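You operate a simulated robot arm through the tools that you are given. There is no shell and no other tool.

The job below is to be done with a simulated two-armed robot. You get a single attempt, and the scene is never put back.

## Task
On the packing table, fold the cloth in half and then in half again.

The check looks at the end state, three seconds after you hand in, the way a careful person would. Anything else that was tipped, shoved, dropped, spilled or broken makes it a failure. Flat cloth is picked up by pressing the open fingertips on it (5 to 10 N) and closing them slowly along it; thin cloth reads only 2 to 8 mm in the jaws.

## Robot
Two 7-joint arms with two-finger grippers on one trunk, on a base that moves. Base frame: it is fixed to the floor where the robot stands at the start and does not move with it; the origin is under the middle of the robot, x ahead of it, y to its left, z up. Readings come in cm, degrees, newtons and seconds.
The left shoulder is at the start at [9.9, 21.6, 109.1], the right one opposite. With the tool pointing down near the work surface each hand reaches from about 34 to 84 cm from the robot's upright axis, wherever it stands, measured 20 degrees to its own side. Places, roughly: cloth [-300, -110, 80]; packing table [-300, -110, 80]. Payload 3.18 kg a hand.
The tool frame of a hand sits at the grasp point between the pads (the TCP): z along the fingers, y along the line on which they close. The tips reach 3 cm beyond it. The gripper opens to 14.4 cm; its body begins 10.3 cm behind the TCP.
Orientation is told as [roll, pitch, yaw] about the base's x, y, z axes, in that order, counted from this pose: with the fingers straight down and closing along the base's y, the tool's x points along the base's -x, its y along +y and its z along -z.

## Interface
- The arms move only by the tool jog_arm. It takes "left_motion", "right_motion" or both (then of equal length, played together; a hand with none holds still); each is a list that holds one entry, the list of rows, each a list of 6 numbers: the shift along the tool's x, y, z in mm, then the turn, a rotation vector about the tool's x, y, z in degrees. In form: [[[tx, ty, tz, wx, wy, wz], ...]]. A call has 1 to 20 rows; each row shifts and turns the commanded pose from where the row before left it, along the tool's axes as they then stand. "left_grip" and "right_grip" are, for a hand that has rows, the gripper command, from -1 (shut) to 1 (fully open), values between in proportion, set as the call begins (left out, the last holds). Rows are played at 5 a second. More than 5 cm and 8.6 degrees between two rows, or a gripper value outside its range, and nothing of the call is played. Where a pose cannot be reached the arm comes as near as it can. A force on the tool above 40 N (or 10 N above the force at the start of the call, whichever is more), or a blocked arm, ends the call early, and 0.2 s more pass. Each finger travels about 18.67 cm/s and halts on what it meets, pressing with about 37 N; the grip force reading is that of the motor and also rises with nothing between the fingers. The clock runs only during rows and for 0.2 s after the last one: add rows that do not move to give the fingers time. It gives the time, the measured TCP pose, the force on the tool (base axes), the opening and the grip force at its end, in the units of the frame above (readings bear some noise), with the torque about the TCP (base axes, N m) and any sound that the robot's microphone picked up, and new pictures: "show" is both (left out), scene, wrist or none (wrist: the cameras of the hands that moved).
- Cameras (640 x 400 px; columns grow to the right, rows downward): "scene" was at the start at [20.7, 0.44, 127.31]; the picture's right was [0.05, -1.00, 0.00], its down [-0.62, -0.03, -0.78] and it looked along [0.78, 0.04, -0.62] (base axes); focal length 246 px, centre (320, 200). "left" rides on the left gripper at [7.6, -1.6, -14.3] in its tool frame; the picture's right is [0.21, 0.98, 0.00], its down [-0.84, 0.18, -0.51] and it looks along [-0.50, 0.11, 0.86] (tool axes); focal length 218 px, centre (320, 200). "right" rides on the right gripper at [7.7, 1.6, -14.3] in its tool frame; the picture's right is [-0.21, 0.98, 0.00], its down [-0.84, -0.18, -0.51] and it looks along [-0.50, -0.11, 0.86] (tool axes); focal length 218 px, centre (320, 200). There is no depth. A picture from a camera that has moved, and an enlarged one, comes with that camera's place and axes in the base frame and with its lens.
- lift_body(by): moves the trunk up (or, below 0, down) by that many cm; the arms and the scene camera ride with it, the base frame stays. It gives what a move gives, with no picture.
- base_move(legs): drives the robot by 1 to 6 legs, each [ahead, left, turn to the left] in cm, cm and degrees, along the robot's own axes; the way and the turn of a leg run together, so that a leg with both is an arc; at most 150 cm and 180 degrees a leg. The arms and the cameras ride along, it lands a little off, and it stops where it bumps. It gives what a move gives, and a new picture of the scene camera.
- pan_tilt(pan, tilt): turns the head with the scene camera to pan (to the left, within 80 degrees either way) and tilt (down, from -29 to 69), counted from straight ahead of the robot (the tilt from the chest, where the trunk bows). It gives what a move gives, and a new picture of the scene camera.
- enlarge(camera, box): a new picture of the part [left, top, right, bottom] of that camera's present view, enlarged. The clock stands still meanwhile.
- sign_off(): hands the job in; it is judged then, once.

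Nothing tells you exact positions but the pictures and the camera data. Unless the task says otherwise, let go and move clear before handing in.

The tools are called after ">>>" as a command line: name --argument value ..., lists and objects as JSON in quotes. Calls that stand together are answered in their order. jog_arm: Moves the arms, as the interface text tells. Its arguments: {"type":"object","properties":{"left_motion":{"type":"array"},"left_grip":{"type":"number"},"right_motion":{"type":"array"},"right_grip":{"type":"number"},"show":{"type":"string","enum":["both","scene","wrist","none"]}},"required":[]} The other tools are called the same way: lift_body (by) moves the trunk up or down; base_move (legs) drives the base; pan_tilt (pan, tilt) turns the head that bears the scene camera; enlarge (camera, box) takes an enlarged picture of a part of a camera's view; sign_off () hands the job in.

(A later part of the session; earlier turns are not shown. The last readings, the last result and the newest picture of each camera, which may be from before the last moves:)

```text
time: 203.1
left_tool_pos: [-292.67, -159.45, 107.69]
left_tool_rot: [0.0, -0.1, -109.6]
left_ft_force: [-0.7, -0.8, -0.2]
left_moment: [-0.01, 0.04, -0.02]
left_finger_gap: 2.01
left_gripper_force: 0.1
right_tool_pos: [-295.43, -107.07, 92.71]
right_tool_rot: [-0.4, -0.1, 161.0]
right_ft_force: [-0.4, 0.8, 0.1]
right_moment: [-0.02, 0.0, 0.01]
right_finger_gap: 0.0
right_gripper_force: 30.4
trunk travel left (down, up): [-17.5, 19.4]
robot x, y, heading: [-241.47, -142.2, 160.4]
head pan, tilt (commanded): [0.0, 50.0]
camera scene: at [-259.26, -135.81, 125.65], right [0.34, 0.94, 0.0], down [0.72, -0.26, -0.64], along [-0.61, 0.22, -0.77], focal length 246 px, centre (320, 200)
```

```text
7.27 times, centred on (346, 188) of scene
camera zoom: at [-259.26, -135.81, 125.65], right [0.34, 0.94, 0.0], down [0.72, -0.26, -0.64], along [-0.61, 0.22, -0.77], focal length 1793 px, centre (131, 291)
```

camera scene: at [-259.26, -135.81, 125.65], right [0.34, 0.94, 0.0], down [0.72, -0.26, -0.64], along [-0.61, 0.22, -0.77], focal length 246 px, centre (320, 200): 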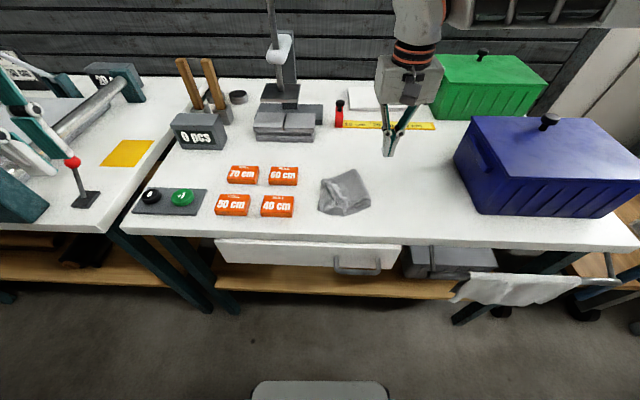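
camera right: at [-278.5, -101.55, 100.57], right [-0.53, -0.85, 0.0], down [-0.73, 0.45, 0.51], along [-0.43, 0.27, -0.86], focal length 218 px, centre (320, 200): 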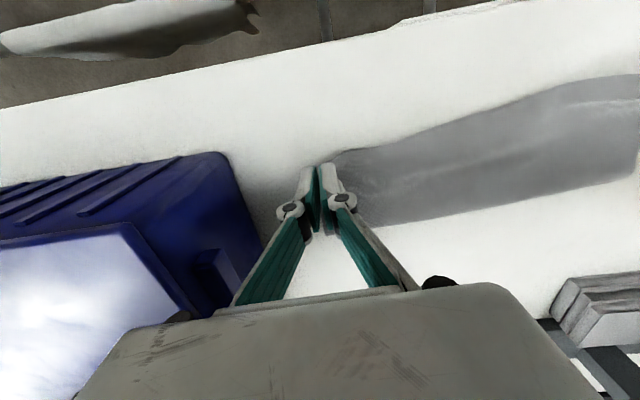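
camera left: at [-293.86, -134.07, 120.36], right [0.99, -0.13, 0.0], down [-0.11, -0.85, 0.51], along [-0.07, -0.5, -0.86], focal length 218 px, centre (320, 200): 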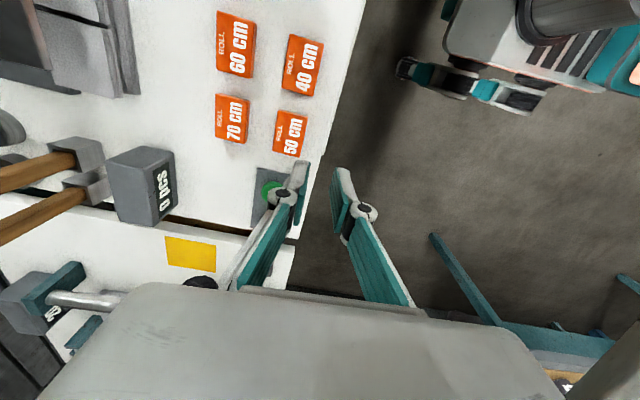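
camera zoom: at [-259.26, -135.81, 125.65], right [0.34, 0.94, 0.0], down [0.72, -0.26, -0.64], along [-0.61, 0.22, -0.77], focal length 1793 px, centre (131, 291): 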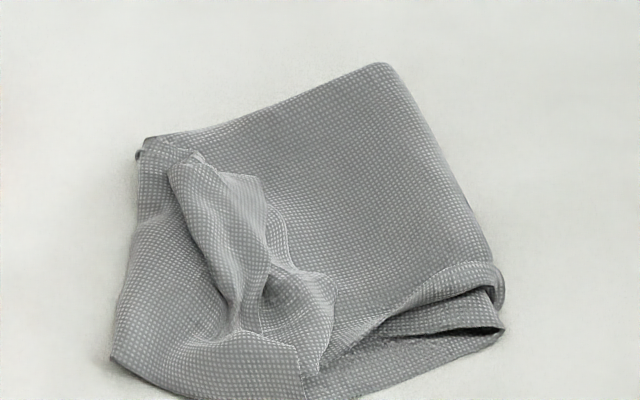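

The cloth lies as a compact, twice-folded packet. I'll raise and retract the right hand so both hands are clear, then do a last check of the surroundings.

>>> jog_arm --right_motion '[[[0, 0, -40, 0, 0, 0], [0, 0, -40, 0, 0, 0], [30, 0, -20, 0, 0, 0], [40, 0, 0, 0, 0, 0], [40, 0, 0, 0, 0, 0], [0, 0, 0, 0, 0, 0]]]' --right_grip -0.5 --show "scene"

>>> enlarge --camera "scene" --box '[120, 60, 460, 240]'

```text
time: 204.5
left_tool_pos: [-292.8, -159.51, 107.66]
left_tool_rot: [0.1, 0.0, -109.6]
left_ft_force: [-0.2, 1.3, 0.1]
left_moment: [0.0, -0.04, -0.01]
left_finger_gap: 2.01
left_gripper_force: 0.1
right_tool_pos: [-285.28, -111.14, 102.81]
right_tool_rot: [-0.4, -0.1, 160.8]
right_ft_force: [0.1, 0.8, 0.7]
right_moment: [-0.01, -0.02, -0.03]
right_finger_gap: 3.58
right_gripper_force: 0.0
trunk travel left (down, up): [-17.5, 19.4]
robot x, y, heading: [-241.39, -142.49, 160.6]
head pan, tilt (commanded): [0.0, 50.0]
camera scene: at [-259.38, -135.89, 125.62], right [0.34, 0.94, 0.0], down [0.72, -0.26, -0.64], along [-0.61, 0.22, -0.77], focal length 246 px, centre (320, 200)
```

scene: 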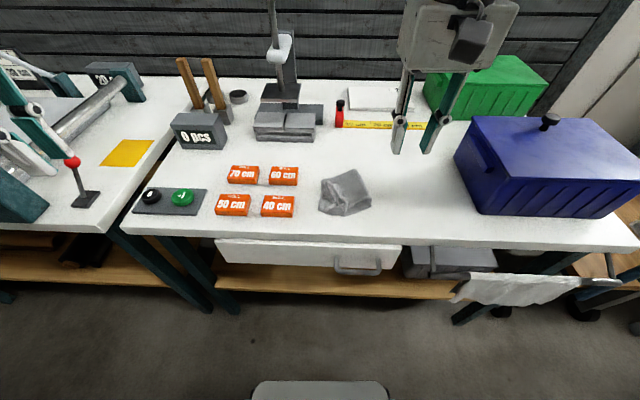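

```text
1.88 times, centred on (290, 150) of scene
camera zoom: at [-259.38, -135.89, 125.62], right [0.34, 0.94, 0.0], down [0.72, -0.26, -0.64], along [-0.61, 0.22, -0.77], focal length 464 px, centre (376, 294)
```

zoom: 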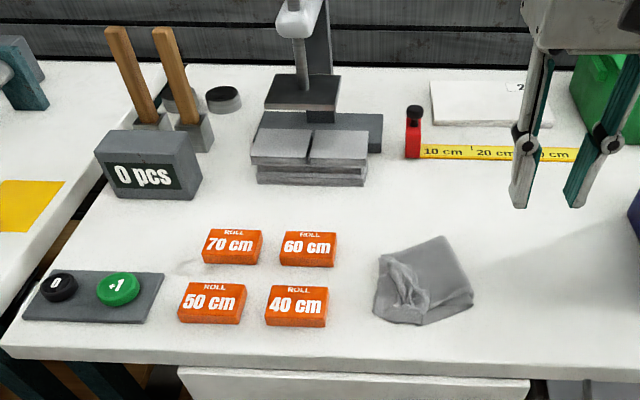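

Everything around is in place. However, measuring the packet, the second crease sits short of the middle (base ~10–11 cm instead of ~15, the excess bunched on top). I'll improve this: re-grip the bunch, lift the moved half, lay the base out to its full half width, and fold over again.

>>> jog_arm --right_motion '[[[-26, 30, 0, 0, 0, 0], [-26, 30, 0, 0, 0, 0], [-26, 30, 0, 0, 0, 0], [0, 28, 30, 0, 0, 0], [0, 0, 45, 0, 0, 0], [0, 0, 45, 0, 0, 0], [0, 0, 25, 0, 0, 0], [0, 0, 0, 0, 0, 0]]]' --right_grip -0.42 --show "none"

>>> enlarge --camera "right" --box '[180, 30, 440, 240]'

>>> enlarge --camera "scene" --box '[290, 120, 400, 220]'

```text
time: 206.3
left_tool_pos: [-292.74, -159.51, 107.69]
left_tool_rot: [0.0, 0.0, -109.6]
left_ft_force: [0.6, 0.2, -0.1]
left_moment: [-0.04, 0.02, -0.01]
left_finger_gap: 2.0
left_gripper_force: 0.0
right_tool_pos: [-296.58, -119.73, 87.92]
right_tool_rot: [-0.4, 0.0, 160.8]
right_ft_force: [0.1, 0.2, 0.1]
right_moment: [0.0, -0.01, 0.01]
right_finger_gap: 4.16
right_gripper_force: 0.1
trunk travel left (down, up): [-17.5, 19.4]
robot x, y, heading: [-241.25, -142.23, 160.4]
head pan, tilt (commanded): [0.0, 50.0]
```

```text
1.90 times, centred on (310, 135) of right
camera zoom: at [-289.8, -123.93, 102.38], right [-0.52, -0.85, -0.01], down [-0.74, 0.44, 0.51], along [-0.43, 0.27, -0.86], focal length 416 px, centre (339, 324)
```

zoom: 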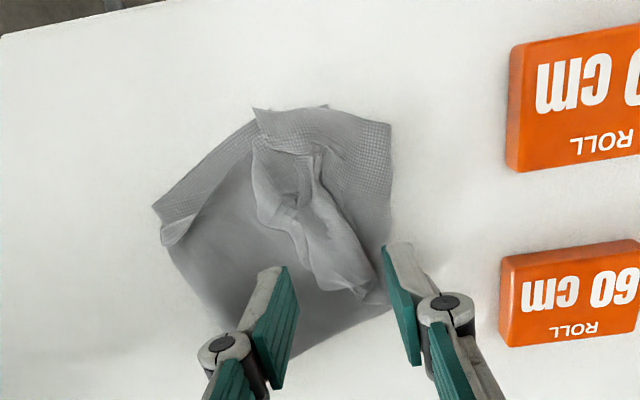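

```text
4.00 times, centred on (345, 170) of scene
camera zoom: at [-259.3, -135.91, 125.66], right [0.34, 0.94, 0.0], down [0.72, -0.26, -0.64], along [-0.61, 0.22, -0.77], focal length 986 px, centre (220, 320)
```

zoom: 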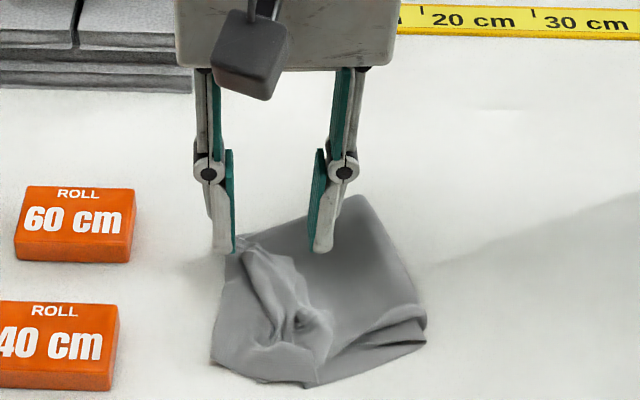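

>>> jog_arm --right_motion '[[[8, 0, 15, 0, 0, 0], [0, 0, 15, 0, 0, 0], [0, 0, 11, 0, 0, 0], [0, 0, 0, 0, 0, 0]]]' --show "none"

>>> jog_arm --right_motion '[[[0, 0, 0, 0, 0, 0], [0, 0, 0, 0, 0, 0]]]' --right_grip -0.6 --show "none"

>>> jog_arm --right_motion '[[[0, 0, 0, 0, 0, 0], [0, 0, 0, 0, 0, 0]]]' --right_grip -0.75 --show "none"

>>> enlarge --camera "right" --box '[180, 30, 440, 240]'

```text
time: 207.3
left_tool_pos: [-292.67, -159.61, 107.61]
left_tool_rot: [-0.1, 0.0, -109.7]
left_ft_force: [-0.4, 0.0, -0.5]
left_moment: [0.05, 0.02, -0.05]
left_finger_gap: 2.01
left_gripper_force: 0.1
right_tool_pos: [-295.62, -119.97, 83.86]
right_tool_rot: [-0.4, -0.1, 160.8]
right_ft_force: [-0.2, 0.8, 0.2]
right_moment: [0.0, 0.02, -0.02]
right_finger_gap: 4.19
right_gripper_force: 0.0
trunk travel left (down, up): [-17.5, 19.4]
robot x, y, heading: [-241.15, -142.36, 160.4]
head pan, tilt (commanded): [0.0, 50.0]
```

```text
time: 207.9
left_tool_pos: [-292.76, -159.47, 107.66]
left_tool_rot: [0.0, 0.1, -109.6]
left_ft_force: [0.1, 0.8, -0.1]
left_moment: [0.0, -0.01, -0.03]
left_finger_gap: 2.01
left_gripper_force: 0.1
right_tool_pos: [-295.73, -119.92, 83.86]
right_tool_rot: [-0.4, 0.0, 160.8]
right_ft_force: [-0.7, -0.4, 0.5]
right_moment: [-0.02, -0.02, -0.01]
right_finger_gap: 2.87
right_gripper_force: 0.0
trunk travel left (down, up): [-17.5, 19.4]
robot x, y, heading: [-241.35, -141.95, 160.3]
head pan, tilt (commanded): [0.0, 50.0]
```

```text
time: 208.5
left_tool_pos: [-292.76, -159.53, 107.58]
left_tool_rot: [0.0, 0.0, -109.5]
left_ft_force: [-1.1, -0.3, -0.4]
left_moment: [0.02, 0.06, 0.03]
left_finger_gap: 2.02
left_gripper_force: 0.0
right_tool_pos: [-295.66, -119.86, 83.78]
right_tool_rot: [-0.5, 0.0, 160.8]
right_ft_force: [-1.0, 0.2, 0.3]
right_moment: [0.01, 0.01, 0.0]
right_finger_gap: 1.8
right_gripper_force: 0.1
trunk travel left (down, up): [-17.5, 19.4]
robot x, y, heading: [-241.08, -142.63, 160.3]
head pan, tilt (commanded): [0.0, 50.0]
```

```text
1.90 times, centred on (310, 135) of right
camera zoom: at [-289.04, -124.14, 98.23], right [-0.52, -0.85, -0.01], down [-0.74, 0.44, 0.51], along [-0.43, 0.27, -0.86], focal length 416 px, centre (339, 324)
```

zoom: 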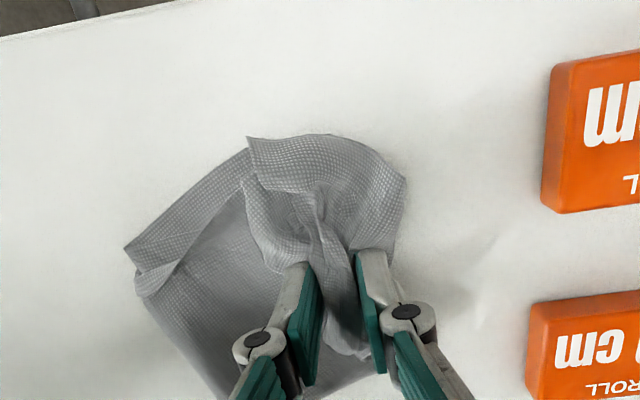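

The ridge is between the fingers. I'll close fully and lift to check that only the moved half comes up.

>>> jog_arm --right_motion '[[[0, 0, 0, 0, 0, 0], [0, 0, 0, 0, 0, 0], [0, 0, 0, 0, 0, 0]]]' --right_grip -1 --show "none"

>>> jog_arm --right_motion '[[[0, -4, -12, 0, 0, 0], [0, -6, -14, 0, 0, 0], [0, -8, -14, 0, 0, 0], [0, -10, -14, 0, 0, 0], [0, -12, -14, 0, 0, 0], [0, -12, -14, 0, 0, 0], [0, 0, 0, 0, 0, 0]]]' --show "none"

>>> enlarge --camera "scene" --box '[290, 110, 420, 220]'

>>> enlarge --camera "right" --box '[180, 0, 440, 220]'

```text
time: 209.3
left_tool_pos: [-292.76, -159.57, 107.66]
left_tool_rot: [0.0, 0.0, -109.5]
left_ft_force: [0.1, -0.5, 0.3]
left_moment: [0.0, 0.0, -0.03]
left_finger_gap: 2.02
left_gripper_force: 0.0
right_tool_pos: [-295.7, -119.82, 83.92]
right_tool_rot: [-0.2, -0.1, 160.8]
right_ft_force: [-0.6, 0.6, 4.3]
right_moment: [0.12, 0.0, -0.02]
right_finger_gap: 0.17
right_gripper_force: 37.0
trunk travel left (down, up): [-17.5, 19.4]
robot x, y, heading: [-241.45, -142.39, 160.6]
head pan, tilt (commanded): [0.0, 50.0]
```

```text
time: 210.9
left_tool_pos: [-292.77, -159.53, 107.61]
left_tool_rot: [0.1, 0.1, -109.7]
left_ft_force: [-0.1, 1.1, 0.2]
left_moment: [-0.01, 0.01, 0.0]
left_finger_gap: 1.98
left_gripper_force: 0.0
right_tool_pos: [-293.92, -114.98, 92.23]
right_tool_rot: [-0.5, -0.2, 160.9]
right_ft_force: [0.2, 4.5, 4.5]
right_moment: [0.23, 0.05, 0.04]
right_finger_gap: 0.07
right_gripper_force: 28.8
trunk travel left (down, up): [-17.5, 19.4]
robot x, y, heading: [-241.63, -142.45, 160.7]
head pan, tilt (commanded): [0.0, 50.0]
```

```text
3.64 times, centred on (355, 165) of scene
camera zoom: at [-259.33, -135.91, 125.64], right [0.34, 0.94, 0.0], down [0.72, -0.26, -0.64], along [-0.61, 0.22, -0.77], focal length 896 px, centre (193, 327)
```

zoom: 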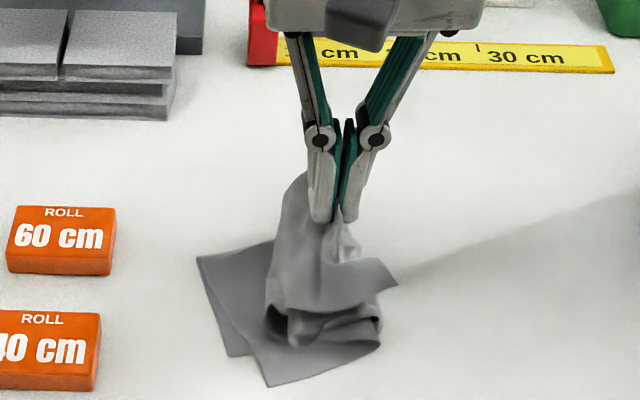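

```text
1.82 times, centred on (310, 110) of right
camera zoom: at [-287.31, -119.2, 106.54], right [-0.52, -0.85, -0.01], down [-0.74, 0.44, 0.51], along [-0.43, 0.27, -0.86], focal length 397 px, centre (338, 364)
```

zoom: 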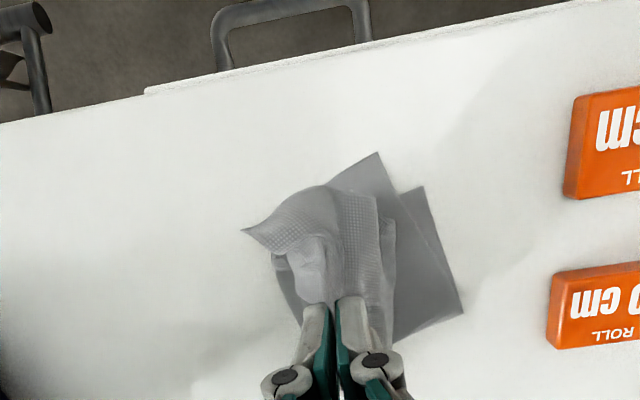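

Only the moved half came up; the base stays. Now I'll carry the pinch to the right so the base can lie out to its full half width.

>>> jog_arm --right_motion '[[[-5, -10, -10, 0, 0, 0], [-6, -12, -8, 0, 0, 0], [-6, -12, -6, 0, 0, 0], [-6, -12, -4, 0, 0, 0], [-6, -12, 0, 0, 0, 0], [-6, -12, 0, 0, 0, 0], [-5, -10, 0, 0, 0, 0], [0, 0, 0, 0, 0, 0], [0, 0, 0, 0, 0, 0]]]' --show "none"

>>> enlarge --camera "scene" --box '[290, 90, 450, 220]'

>>> enlarge --camera "right" --box '[180, 0, 640, 240]'

```text
time: 212.9
left_tool_pos: [-292.62, -159.4, 107.53]
left_tool_rot: [-0.1, 0.1, -109.6]
left_ft_force: [-0.1, 0.3, -0.2]
left_moment: [0.0, 0.02, 0.03]
left_finger_gap: 2.01
left_gripper_force: 0.0
right_tool_pos: [-295.07, -105.97, 95.11]
right_tool_rot: [-0.4, -0.1, 160.8]
right_ft_force: [0.0, 0.6, 0.1]
right_moment: [-0.05, 0.05, -0.04]
right_finger_gap: 0.56
right_gripper_force: 45.3
trunk travel left (down, up): [-17.5, 19.4]
robot x, y, heading: [-241.02, -142.35, 160.4]
head pan, tilt (commanded): [0.0, 50.0]
```

```text
3.08 times, centred on (370, 155) of scene
camera zoom: at [-259.29, -135.88, 125.65], right [0.34, 0.94, 0.0], down [0.72, -0.26, -0.64], along [-0.61, 0.22, -0.77], focal length 758 px, centre (166, 338)
```

zoom: 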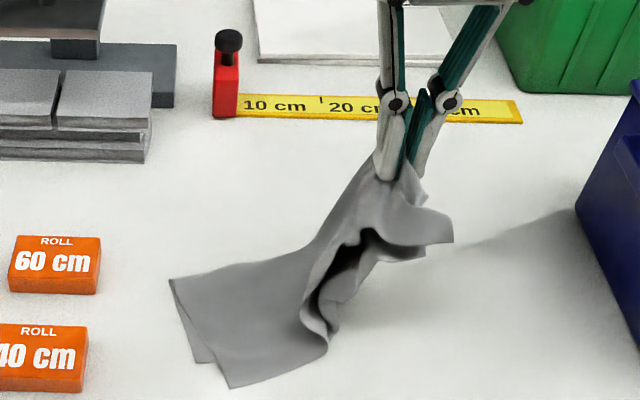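

```text
1.39 times, centred on (410, 120) of right
camera zoom: at [-288.37, -110.34, 109.45], right [-0.52, -0.85, -0.01], down [-0.74, 0.44, 0.51], along [-0.43, 0.27, -0.86], focal length 304 px, centre (195, 311)
```

zoom: 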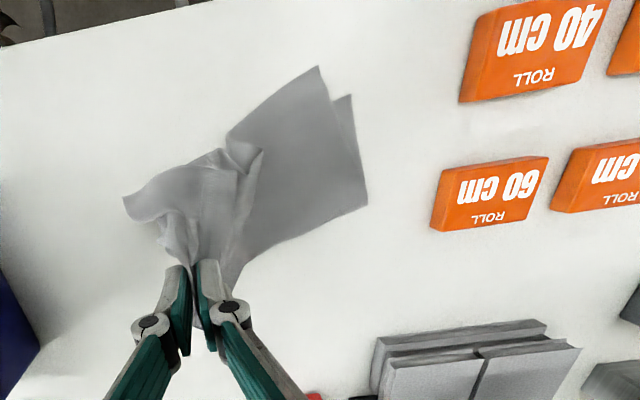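

The base now lies out nearly to its half. I'll settle it a bit lower and then fold over to the left again, with the near side leading so the flaps will lie flat.

>>> jog_arm --right_motion '[[[0, 0, 10, 0, 0, 0], [0, 0, 10, 0, 0, 0], [6, 13, 2.5, 0, 0, 0], [6, 13, 2.5, 0, 0, 0], [6, 13, 2.5, 0, 0, 0], [6, 13, 2.5, 0, 0, 0], [10, 13, 5, 0, 0, 0], [10, 13, 5, 0, 0, 0], [10, 13, 5, 0, 0, 0], [5, 8.5, 12, 0, 0, 0], [0, 0, 0, 0, 0, 0]]]' --show "none"

>>> enlarge --camera "scene" --box '[290, 110, 430, 230]'

>>> enlarge --camera "right" --box '[150, 0, 500, 240]'

```text
time: 215.3
left_tool_pos: [-292.74, -159.46, 107.58]
left_tool_rot: [0.0, 0.0, -109.5]
left_ft_force: [0.2, 0.1, -0.6]
left_moment: [0.03, 0.03, 0.04]
left_finger_gap: 2.0
left_gripper_force: 0.2
right_tool_pos: [-292.85, -117.48, 89.16]
right_tool_rot: [-0.4, -0.2, 160.7]
right_ft_force: [32.0, 21.9, 10.5]
right_moment: [3.21, -1.21, 0.13]
right_finger_gap: 0.19
right_gripper_force: 29.4
trunk travel left (down, up): [-17.5, 19.4]
robot x, y, heading: [-241.19, -142.59, 160.3]
head pan, tilt (commanded): [0.0, 50.0]
```

```text
3.33 times, centred on (360, 170) of scene
camera zoom: at [-259.31, -135.88, 125.65], right [0.34, 0.94, 0.0], down [0.72, -0.26, -0.64], along [-0.61, 0.22, -0.77], focal length 822 px, centre (187, 300)
```

zoom: 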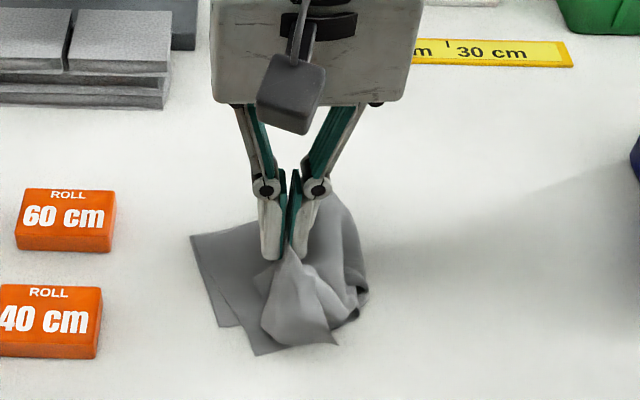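

```text
1.67 times, centred on (325, 120) of right
camera zoom: at [-286.19, -121.72, 103.46], right [-0.52, -0.85, -0.01], down [-0.74, 0.44, 0.51], along [-0.43, 0.27, -0.86], focal length 364 px, centre (312, 333)
```

zoom: 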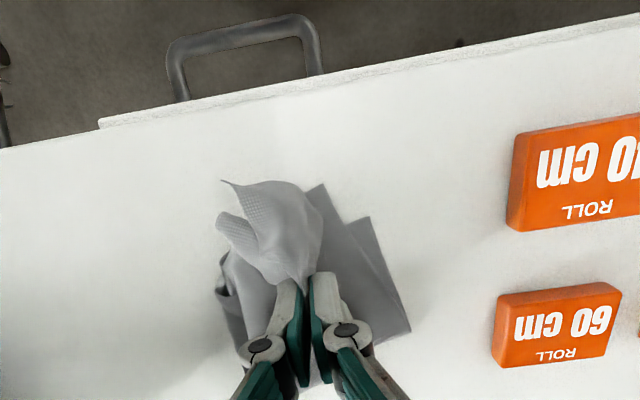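

A large force reading appeared on the right tool; I'll hold still and read it again.

>>> jog_arm --right_motion '[[[0, 0, 0, 0, 0, 0], [0, 0, 0, 0, 0, 0]]]' --show "scene"

```text
time: 215.9
left_tool_pos: [-292.8, -159.5, 107.54]
left_tool_rot: [-0.1, 0.0, -109.6]
left_ft_force: [-0.5, 0.9, -0.2]
left_moment: [-0.03, -0.01, 0.02]
left_finger_gap: 2.04
left_gripper_force: 0.0
right_tool_pos: [-292.95, -117.46, 89.06]
right_tool_rot: [-0.4, -0.1, 160.8]
right_ft_force: [-0.9, -1.4, -0.3]
right_moment: [-0.1, 0.04, -0.02]
right_finger_gap: 0.45
right_gripper_force: 31.4
trunk travel left (down, up): [-17.5, 19.4]
robot x, y, heading: [-241.4, -142.23, 160.5]
head pan, tilt (commanded): [0.0, 50.0]
camera scene: at [-259.31, -135.9, 125.65], right [0.34, 0.94, 0.0], down [0.72, -0.26, -0.64], along [-0.61, 0.22, -0.77], focal length 246 px, centre (320, 200)
```

scene: 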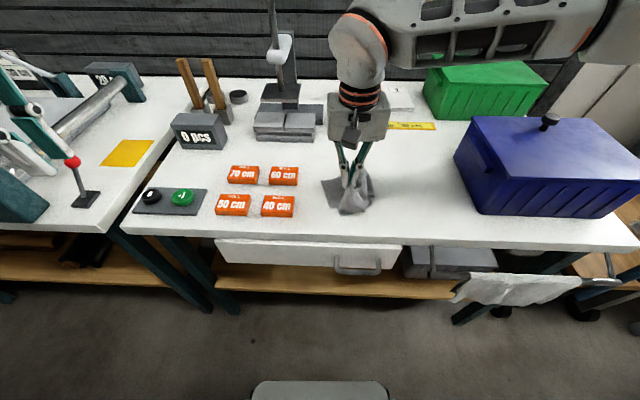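

The reading was a transient; it's free now. The crease is still ~2–3 cm short of half, so I'll go back right, lay out a bit more of the base, and fold again.

>>> jog_arm --right_motion '[[[-10, -14, -14, 0, 0, 0], [-12, -16, -12, 0, 0, 0], [-12, -18, -10, 0, 0, 0], [-10, -20, -6, 0, 0, 0], [-8, -20, 0, 0, 0, 0], [-8, -20, 5, 0, 0, 0], [-6, -18, 10, 0, 0, 0], [-4, -10, 12, 0, 0, 0], [0, 0, 0, 0, 0, 0], [0, 0, 0, 0, 0, 0]]]' --show "none"

>>> enlarge --camera "scene" --box '[290, 110, 450, 230]'

>>> enlarge --camera "right" --box '[150, 0, 640, 240]'

```text
time: 218.1
left_tool_pos: [-292.81, -159.47, 107.59]
left_tool_rot: [0.0, 0.0, -109.6]
left_ft_force: [0.1, 0.4, -0.2]
left_moment: [-0.02, 0.01, 0.0]
left_finger_gap: 2.0
left_gripper_force: 0.0
right_tool_pos: [-295.03, -102.21, 90.81]
right_tool_rot: [-0.3, -0.1, 160.8]
right_ft_force: [3.0, 2.2, 0.9]
right_moment: [0.04, -0.04, 0.03]
right_finger_gap: 0.14
right_gripper_force: 30.5
trunk travel left (down, up): [-17.5, 19.4]
robot x, y, heading: [-241.24, -142.63, 160.5]
head pan, tilt (commanded): [0.0, 50.0]
```

```text
3.33 times, centred on (370, 170) of scene
camera zoom: at [-259.31, -135.89, 125.65], right [0.34, 0.94, 0.0], down [0.72, -0.26, -0.64], along [-0.61, 0.22, -0.77], focal length 822 px, centre (153, 300)
```

zoom: 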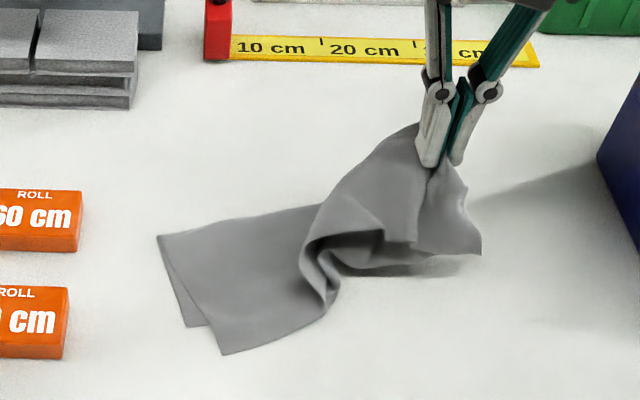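

```text
1.31 times, centred on (395, 120) of right
camera zoom: at [-288.34, -106.53, 105.14], right [-0.52, -0.85, -0.01], down [-0.74, 0.44, 0.51], along [-0.43, 0.27, -0.86], focal length 285 px, centre (222, 304)
```

zoom: 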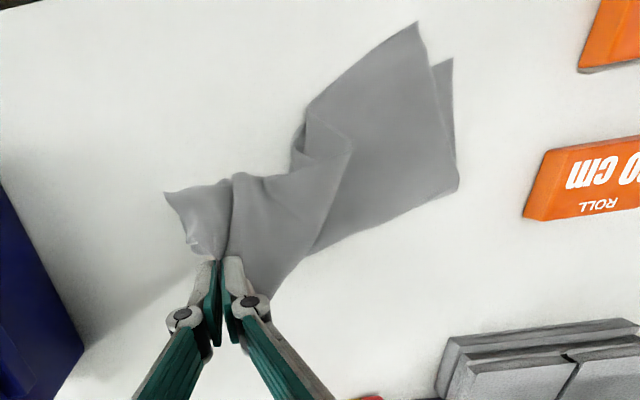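

The second fold is open again; I'll pull the pinch further right to straighten the stack before folding over once more.

>>> jog_arm --right_motion '[[[-2, -12, 3, 0, 0, 0], [-3, -12, 4, 0, 0, 0], [-3, -12, 4, 0, 0, 0], [-3, -12, 4, 0, 0, 0], [-2, -8, 4, 0, 0, 0], [0, 0, 0, 0, 0, 0], [0, 0, 0, 0, 0, 0]]]' --show "none"

>>> enlarge --camera "scene" --box '[290, 110, 460, 230]'

>>> enlarge --camera "right" --box '[150, 0, 640, 240]'

```text
time: 219.7
left_tool_pos: [-292.67, -159.65, 107.51]
left_tool_rot: [-0.1, 0.0, -109.6]
left_ft_force: [-0.7, -0.4, 0.5]
left_moment: [0.0, 0.01, -0.02]
left_finger_gap: 2.01
left_gripper_force: 0.0
right_tool_pos: [-294.25, -96.58, 88.94]
right_tool_rot: [-0.4, -0.2, 160.8]
right_ft_force: [-0.7, 2.1, -0.2]
right_moment: [-0.14, -0.03, 0.01]
right_finger_gap: 0.63
right_gripper_force: 42.4
trunk travel left (down, up): [-17.5, 19.4]
robot x, y, heading: [-241.17, -142.27, 160.5]
head pan, tilt (commanded): [0.0, 50.0]
```

```text
3.33 times, centred on (375, 170) of scene
camera zoom: at [-259.29, -135.91, 125.66], right [0.34, 0.94, 0.0], down [0.72, -0.26, -0.64], along [-0.61, 0.22, -0.77], focal length 822 px, centre (137, 300)
```

zoom: 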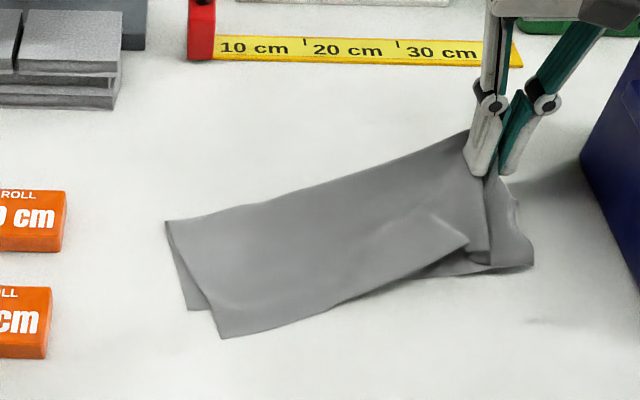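

```text
1.31 times, centred on (395, 120) of right
camera zoom: at [-287.61, -100.83, 103.33], right [-0.52, -0.85, -0.01], down [-0.74, 0.44, 0.51], along [-0.43, 0.27, -0.86], focal length 285 px, centre (222, 304)
```

zoom: 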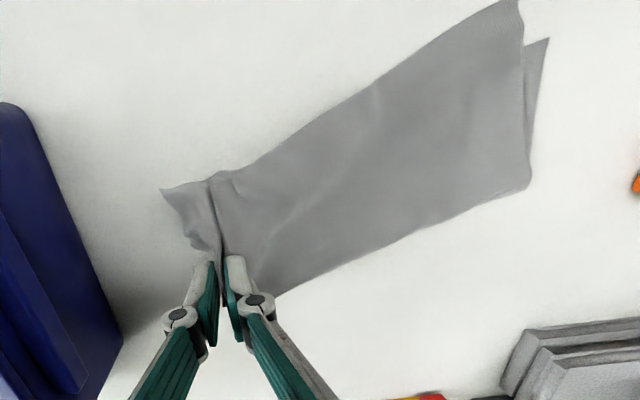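

Pulling it taut straightened the whole strip – a clean half fold again. The pinch is ~4.5 cm from the right end. Now I fold it over the middle to the left in one smooth arc, overshooting left and near so the tail and flaps can be laid flat afterwards.

>>> jog_arm --right_motion '[[[3, 16, -13, 0, 0, 0], [3, 16, -13, 0, 0, 0], [3, 16, -5, 0, 0, 0], [3, 16, -5, 0, 0, 0], [3, 16, -5, 0, 0, 0], [5.7, 17, 1.7, 0, 0, 0], [5.7, 17, 1.7, 0, 0, 0], [5.7, 17, 1.7, 0, 0, 0], [6.7, 13, 5, 0, 0, 0], [6.7, 13, 5, 0, 0, 0], [6.7, 13, 5, 0, 0, 0], [10, 15, 7.5, 0, 0, 0], [10, 15, 7.5, 0, 0, 0], [5, 15, 8, 0, 0, 0], [0, 0, 0, 0, 0, 0], [0, 0, 0, 0, 0, 0]]]' --show "none"

>>> enlarge --camera "scene" --box '[290, 110, 430, 230]'

>>> enlarge --camera "right" --box '[150, 0, 500, 240]'

```text
time: 223.1
left_tool_pos: [-292.69, -159.45, 107.67]
left_tool_rot: [-0.1, -0.1, -109.6]
left_ft_force: [0.1, -0.3, 0.1]
left_moment: [-0.02, 0.01, -0.02]
left_finger_gap: 2.01
left_gripper_force: 0.0
right_tool_pos: [-294.11, -119.53, 88.56]
right_tool_rot: [-0.4, -0.2, 160.8]
right_ft_force: [0.6, 0.4, 1.5]
right_moment: [0.1, 0.01, 0.01]
right_finger_gap: 0.43
right_gripper_force: 29.8
trunk travel left (down, up): [-17.5, 19.4]
robot x, y, heading: [-241.3, -142.53, 160.2]
head pan, tilt (commanded): [0.0, 50.0]
```

```text
3.33 times, centred on (360, 170) of scene
camera zoom: at [-259.31, -135.9, 125.65], right [0.34, 0.94, 0.0], down [0.72, -0.26, -0.64], along [-0.61, 0.22, -0.77], focal length 822 px, centre (187, 300)
```

zoom: 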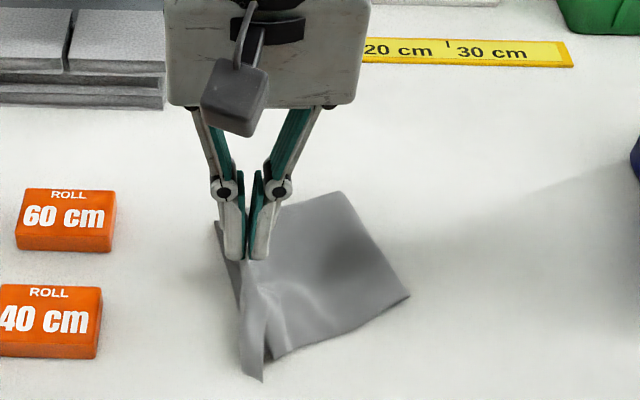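

```text
1.67 times, centred on (325, 120) of right
camera zoom: at [-287.37, -123.78, 102.97], right [-0.52, -0.85, -0.01], down [-0.74, 0.44, 0.51], along [-0.43, 0.27, -0.86], focal length 364 px, centre (312, 333)
```

zoom: 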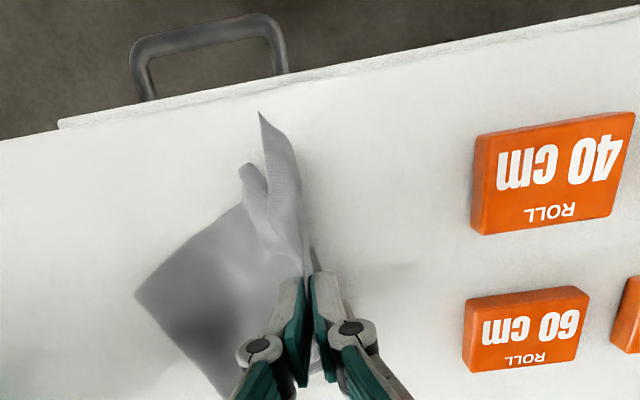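

The moved half now lies clean and flat with a straight crease at the right. I'll lay the last part: forward and slightly right while lowering.

>>> jog_arm --right_motion '[[[-6, -3, 7.5, 0, 0, 0], [-6, -4, 7.5, 0, 0, 0], [-6, -3, 7.5, 0, 0, 0], [-6, -4, 7.5, 0, 0, 0], [-6, -3, 7.5, 0, 0, 0], [-5, -4, 7, 0, 0, 0], [0, 0, 0, 0, 0, 0]]]' --show "none"

>>> enlarge --camera "scene" --box '[290, 130, 410, 230]'

>>> enlarge --camera "right" --box '[150, 20, 500, 240]'

```text
time: 224.7
left_tool_pos: [-292.83, -159.5, 107.67]
left_tool_rot: [-0.1, -0.1, -109.7]
left_ft_force: [0.7, -0.3, -0.2]
left_moment: [-0.01, 0.04, 0.03]
left_finger_gap: 2.02
left_gripper_force: 0.1
right_tool_pos: [-296.7, -116.28, 84.14]
right_tool_rot: [-0.3, 0.0, 160.8]
right_ft_force: [0.7, 0.3, 2.6]
right_moment: [0.1, -0.04, 0.01]
right_finger_gap: 0.33
right_gripper_force: 33.0
trunk travel left (down, up): [-17.5, 19.4]
robot x, y, heading: [-241.64, -142.35, 160.3]
head pan, tilt (commanded): [0.0, 50.0]
```

```text
4.00 times, centred on (350, 180) of scene
camera zoom: at [-259.29, -135.89, 125.65], right [0.34, 0.94, 0.0], down [0.72, -0.26, -0.64], along [-0.61, 0.22, -0.77], focal length 986 px, centre (200, 280)
```

zoom: 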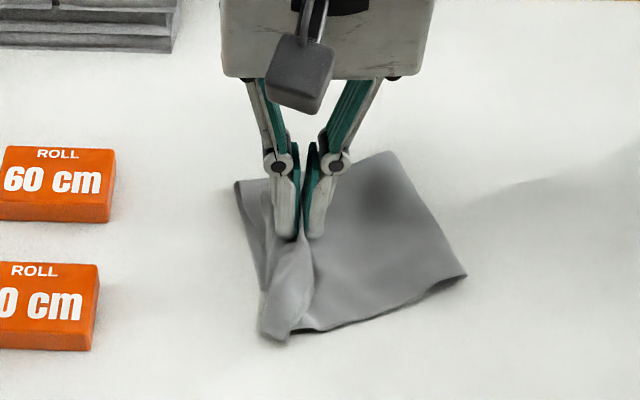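

```text
1.82 times, centred on (325, 130) of right
camera zoom: at [-290.03, -120.59, 98.51], right [-0.52, -0.85, -0.01], down [-0.74, 0.44, 0.51], along [-0.43, 0.27, -0.86], focal length 397 px, centre (311, 327)
```

zoom: 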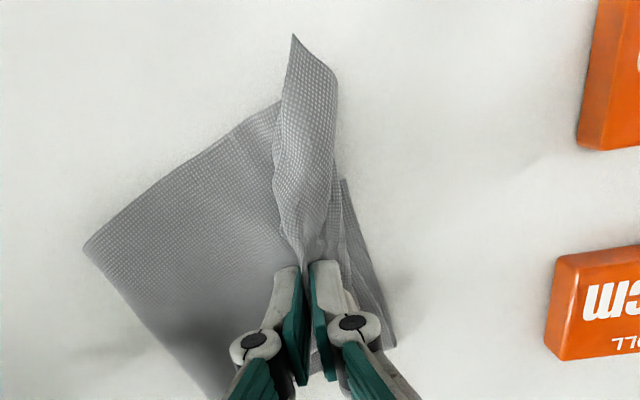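

Very neat now. I'll lower the last few millimetres, release and withdraw upward.

>>> jog_arm --right_motion '[[[0, 0, 4, 0, 0, 0], [0, 0, 0, 0, 0, 0]]]' --show "none"

>>> jog_arm --right_motion '[[[0, 0, 0, 0, 0, 0], [0, 0, 0, 0, 0, 0], [0, 0, 0, 0, 0, 0], [0, 0, -8, 0, 0, 0], [0, 0, -20, 0, 0, 0], [0, 0, -30, 0, 0, 0], [0, 0, -40, 0, 0, 0], [0, -40, -20, 0, 0, 0], [0, -45, 0, 0, 0, 0], [0, -45, 0, 0, 0, 0]]]' --right_grip -0.74 --show "scene"

>>> enlarge --camera "scene" --box '[306, 160, 396, 222]'

>>> enlarge --camera "right" --box '[300, 20, 560, 200]'

```text
time: 225.3
left_tool_pos: [-292.81, -159.52, 107.59]
left_tool_rot: [0.0, 0.0, -109.6]
left_ft_force: [-0.5, -0.3, 0.4]
left_moment: [0.03, -0.02, 0.0]
left_finger_gap: 2.03
left_gripper_force: 0.1
right_tool_pos: [-296.69, -116.37, 83.71]
right_tool_rot: [-0.2, -0.1, 160.8]
right_ft_force: [0.0, 0.9, 3.2]
right_moment: [0.1, -0.02, 0.01]
right_finger_gap: 0.14
right_gripper_force: 28.8
trunk travel left (down, up): [-17.5, 19.4]
robot x, y, heading: [-241.41, -142.55, 160.5]
head pan, tilt (commanded): [0.0, 50.0]
```

```text
time: 227.5
left_tool_pos: [-292.67, -159.53, 107.66]
left_tool_rot: [0.0, -0.1, -109.6]
left_ft_force: [0.2, 0.2, 0.6]
left_moment: [-0.01, 0.0, 0.03]
left_finger_gap: 2.0
left_gripper_force: 0.0
right_tool_pos: [-292.57, -103.96, 95.7]
right_tool_rot: [-0.3, -0.1, 160.7]
right_ft_force: [0.1, 1.1, 0.1]
right_moment: [-0.08, 0.04, -0.01]
right_finger_gap: 1.86
right_gripper_force: 0.0
trunk travel left (down, up): [-17.5, 19.4]
robot x, y, heading: [-241.23, -142.76, 160.4]
head pan, tilt (commanded): [0.0, 50.0]
camera scene: at [-259.26, -135.79, 125.65], right [0.34, 0.94, 0.0], down [0.72, -0.26, -0.64], along [-0.61, 0.22, -0.77], focal length 246 px, centre (320, 200)
```

scene: 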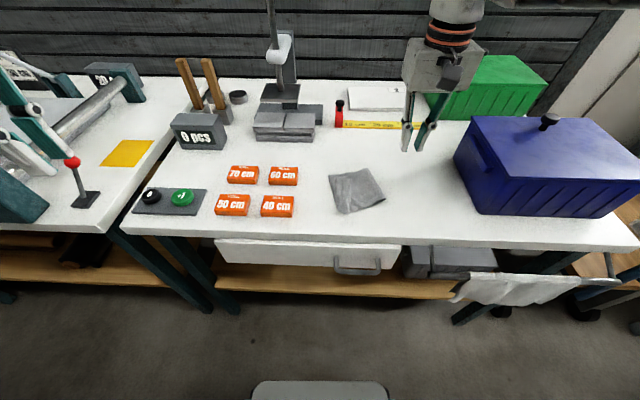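

```text
6.45 times, centred on (351, 191) of scene
camera zoom: at [-259.26, -135.79, 125.65], right [0.34, 0.94, 0.0], down [0.72, -0.26, -0.64], along [-0.61, 0.22, -0.77], focal length 1590 px, centre (120, 258)
```

zoom: 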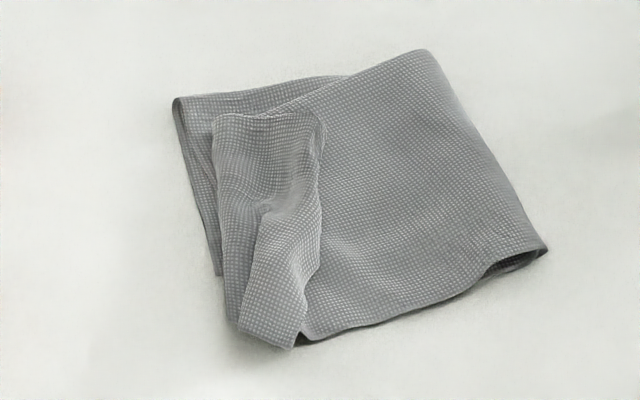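

```text
2.22 times, centred on (430, 110) of right
camera zoom: at [-285.86, -108.18, 110.04], right [-0.52, -0.85, -0.01], down [-0.74, 0.44, 0.51], along [-0.43, 0.27, -0.86], focal length 485 px, centre (76, 400)
```

zoom: 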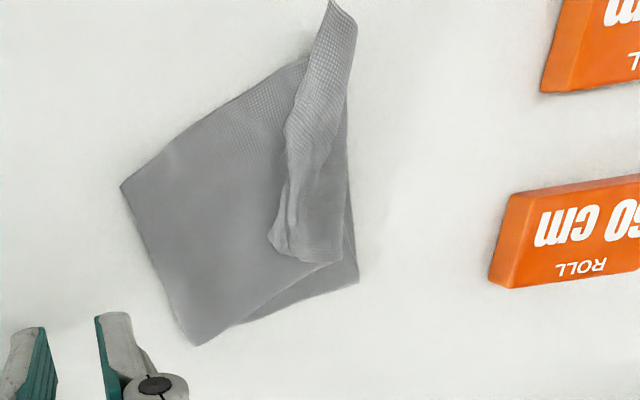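

This is a flat, tidy packet now, but the right end's tail (≈4 cm) is folded back as a cuff, so the second crease is still short of the middle. Since pulling taut worked so well, I'll grip that cuff near its edge, open out to the right again, and refold over the true middle.

>>> jog_arm --right_motion '[[[4, 33, 0, 0, 0, 0], [4, 33, 0, 0, 0, 0], [4, 33, 0, 0, 0, 0], [4, 32, 20, 0, 0, 0], [0, 0, 40, 0, 0, 0], [0, 0, 25, 0, 0, 0], [0, 0, 15, 0, 0, 0], [0, 0, 0, 0, 0, 0]]]' --right_grip -0.56 --show "none"

>>> enlarge --camera "right" --box '[180, 30, 440, 240]'

```text
time: 229.3
left_tool_pos: [-292.67, -159.56, 107.5]
left_tool_rot: [0.0, 0.0, -109.5]
left_ft_force: [-0.1, -0.3, 0.3]
left_moment: [-0.05, -0.02, -0.02]
left_finger_gap: 2.01
left_gripper_force: 0.0
right_tool_pos: [-295.25, -116.97, 85.56]
right_tool_rot: [-0.4, 0.0, 160.8]
right_ft_force: [-0.2, -1.3, 0.6]
right_moment: [0.0, 0.04, -0.01]
right_finger_gap: 3.18
right_gripper_force: 0.1
trunk travel left (down, up): [-17.5, 19.4]
robot x, y, heading: [-240.82, -142.2, 160.5]
head pan, tilt (commanded): [0.0, 50.0]
```

```text
1.90 times, centred on (310, 135) of right
camera zoom: at [-288.57, -121.18, 99.97], right [-0.52, -0.85, -0.01], down [-0.74, 0.44, 0.51], along [-0.43, 0.27, -0.86], focal length 416 px, centre (339, 324)
```

zoom: 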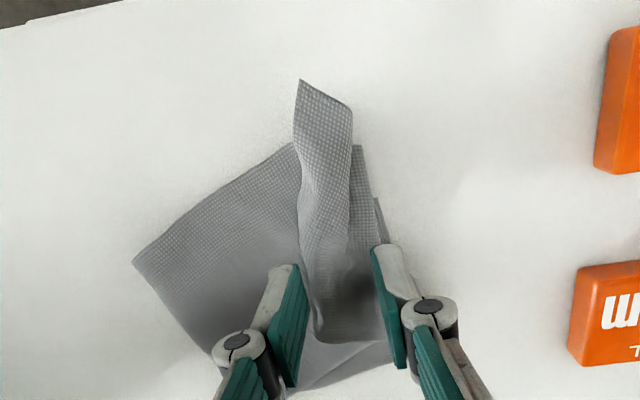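

The cuff lies right between the fingers. I'll lower to light contact and close on it.

>>> jog_arm --right_motion '[[[0, 0, 10, 0, 0, 0], [0, 0, 7, 0, 0, 0], [0, 0, 3, 0, 0, 0], [0, 0, 0, 0, 0, 0], [0, 0, 0, 0, 0, 0]]]' --show "none"

>>> jog_arm --right_motion '[[[0, 0, 1, 0, 0, 0], [0, 0, 0, 0, 0, 0]]]' --right_grip -0.64 --show "none"

>>> jog_arm --right_motion '[[[0, 0, 0.5, 0, 0, 0], [0, 0, 0, 0, 0, 0]]]' --right_grip -0.72 --show "none"

>>> enlarge --camera "right" --box '[180, 30, 440, 240]'

```text
time: 230.5
left_tool_pos: [-292.73, -159.43, 107.52]
left_tool_rot: [0.0, 0.0, -109.6]
left_ft_force: [0.8, 0.3, 0.0]
left_moment: [0.03, 0.0, 0.0]
left_finger_gap: 2.03
left_gripper_force: 0.1
right_tool_pos: [-295.23, -116.83, 83.45]
right_tool_rot: [-0.4, 0.0, 160.8]
right_ft_force: [0.2, 0.2, 2.2]
right_moment: [-0.07, 0.0, -0.01]
right_finger_gap: 3.14
right_gripper_force: 0.1
trunk travel left (down, up): [-17.5, 19.4]
robot x, y, heading: [-241.14, -142.48, 160.4]
head pan, tilt (commanded): [0.0, 50.0]
```

```text
time: 231.1
left_tool_pos: [-292.83, -159.51, 107.6]
left_tool_rot: [0.0, 0.1, -109.7]
left_ft_force: [-0.1, -0.3, 0.0]
left_moment: [-0.01, 0.0, 0.02]
left_finger_gap: 2.04
left_gripper_force: 0.0
right_tool_pos: [-295.28, -116.87, 83.37]
right_tool_rot: [-0.4, -0.1, 160.8]
right_ft_force: [-0.1, -0.1, 0.3]
right_moment: [0.04, 0.01, 0.01]
right_finger_gap: 2.59
right_gripper_force: 0.0
trunk travel left (down, up): [-17.5, 19.4]
robot x, y, heading: [-241.09, -142.66, 160.6]
head pan, tilt (commanded): [0.0, 50.0]
```

```text
time: 231.7
left_tool_pos: [-292.75, -159.43, 107.71]
left_tool_rot: [0.0, 0.0, -109.7]
left_ft_force: [-0.3, -0.4, -0.8]
left_moment: [0.01, -0.01, 0.03]
left_finger_gap: 2.03
left_gripper_force: 0.0
right_tool_pos: [-295.24, -116.74, 83.24]
right_tool_rot: [-0.4, -0.1, 160.8]
right_ft_force: [0.2, 0.2, -0.9]
right_moment: [-0.04, 0.01, 0.04]
right_finger_gap: 2.02
right_gripper_force: 0.1
trunk travel left (down, up): [-17.5, 19.4]
robot x, y, heading: [-240.98, -142.86, 160.3]
head pan, tilt (commanded): [0.0, 50.0]
```

```text
1.90 times, centred on (310, 135) of right
camera zoom: at [-288.58, -121.12, 97.72], right [-0.52, -0.85, -0.01], down [-0.74, 0.44, 0.51], along [-0.43, 0.27, -0.86], focal length 416 px, centre (339, 324)
```

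zoom: 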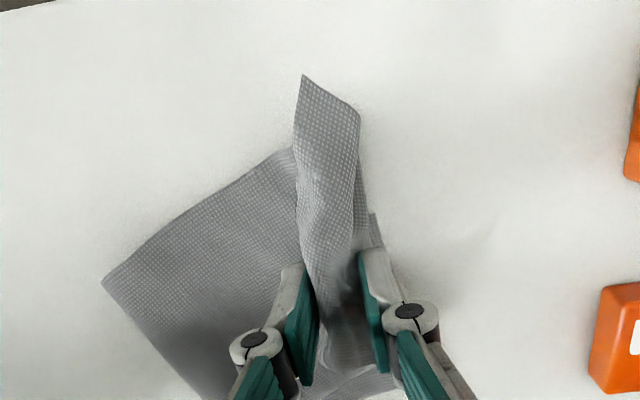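

Gathering well with almost no press. I'll close fully and lift a bit to check.

>>> jog_arm --right_motion '[[[0, 0, 0.5, 0, 0, 0], [0, 0, 0, 0, 0, 0]]]' --right_grip -0.82 --show "none"

>>> jog_arm --right_motion '[[[0, 0, 0, 0, 0, 0], [0, 0, 0, 0, 0, 0]]]' --right_grip -0.92 --show "none"

>>> jog_arm --right_motion '[[[0, 0, 0, 0, 0, 0], [0, 0, 0, 0, 0, 0], [0, -4, -12, 0, 0, 0], [0, -6, -12, 0, 0, 0], [0, -8, -12, 0, 0, 0], [0, -10, -12, 0, 0, 0], [0, -12, -12, 0, 0, 0], [0, 0, 0, 0, 0, 0]]]' --right_grip -1 --show "none"

>>> enlarge --camera "scene" --box '[290, 110, 430, 230]'

>>> enlarge --camera "right" --box '[150, 0, 500, 240]'

```text
time: 232.3
left_tool_pos: [-292.82, -159.48, 107.67]
left_tool_rot: [0.0, 0.0, -109.6]
left_ft_force: [-0.2, 0.9, 0.6]
left_moment: [-0.01, 0.0, -0.01]
left_finger_gap: 2.02
left_gripper_force: 0.0
right_tool_pos: [-295.28, -116.83, 83.32]
right_tool_rot: [-0.5, -0.1, 160.7]
right_ft_force: [-1.1, -0.4, -0.2]
right_moment: [-0.03, -0.04, 0.01]
right_finger_gap: 1.28
right_gripper_force: 0.1
trunk travel left (down, up): [-17.5, 19.4]
robot x, y, heading: [-241.63, -142.3, 160.3]
head pan, tilt (commanded): [0.0, 50.0]
```

```text
time: 232.9
left_tool_pos: [-292.76, -159.53, 107.6]
left_tool_rot: [0.0, 0.1, -109.7]
left_ft_force: [0.3, 0.5, 0.4]
left_moment: [-0.02, 0.03, -0.01]
left_finger_gap: 2.01
left_gripper_force: 0.1
right_tool_pos: [-295.19, -116.85, 83.37]
right_tool_rot: [-0.3, -0.1, 160.7]
right_ft_force: [0.1, -0.2, 0.5]
right_moment: [-0.01, 0.02, 0.02]
right_finger_gap: 0.61
right_gripper_force: 0.8
trunk travel left (down, up): [-17.5, 19.4]
robot x, y, heading: [-241.2, -142.64, 160.3]
head pan, tilt (commanded): [0.0, 50.0]
```

```text
time: 234.7
left_tool_pos: [-292.67, -159.43, 107.66]
left_tool_rot: [0.1, 0.0, -109.5]
left_ft_force: [-0.5, -0.4, 0.1]
left_moment: [0.02, 0.0, 0.01]
left_finger_gap: 2.03
left_gripper_force: 0.1
right_tool_pos: [-294.07, -113.14, 89.34]
right_tool_rot: [-0.4, -0.2, 160.8]
right_ft_force: [-0.9, -1.5, -1.6]
right_moment: [0.0, -0.03, 0.0]
right_finger_gap: 0.61
right_gripper_force: 36.0
trunk travel left (down, up): [-17.5, 19.4]
robot x, y, heading: [-241.1, -142.39, 160.4]
head pan, tilt (commanded): [0.0, 50.0]
```

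```text
3.33 times, centred on (360, 170) of scene
camera zoom: at [-259.33, -135.89, 125.64], right [0.34, 0.94, 0.0], down [0.72, -0.26, -0.64], along [-0.61, 0.22, -0.77], focal length 822 px, centre (187, 300)
```

zoom: 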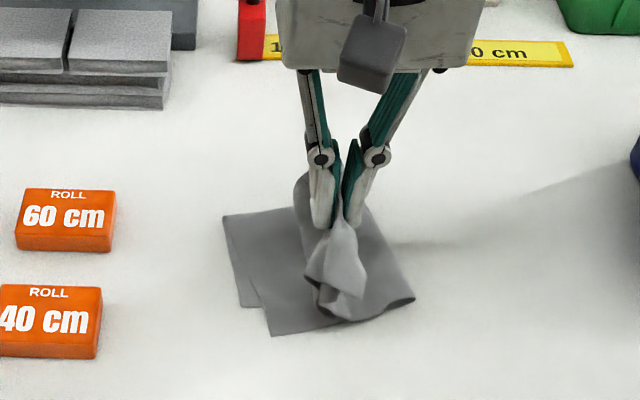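

```text
1.67 times, centred on (325, 120) of right
camera zoom: at [-287.38, -117.32, 103.72], right [-0.52, -0.86, -0.01], down [-0.74, 0.44, 0.51], along [-0.43, 0.27, -0.86], focal length 364 px, centre (312, 333)
```

zoom: 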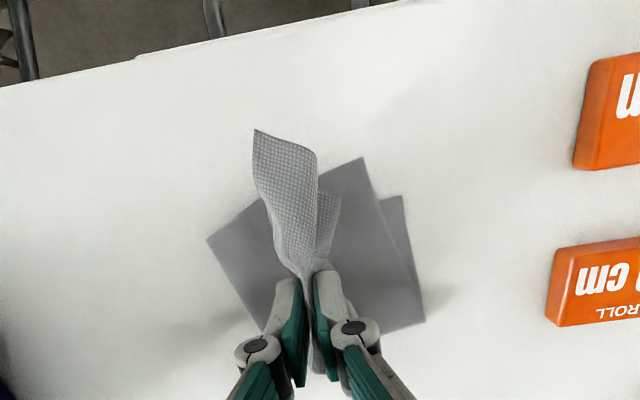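

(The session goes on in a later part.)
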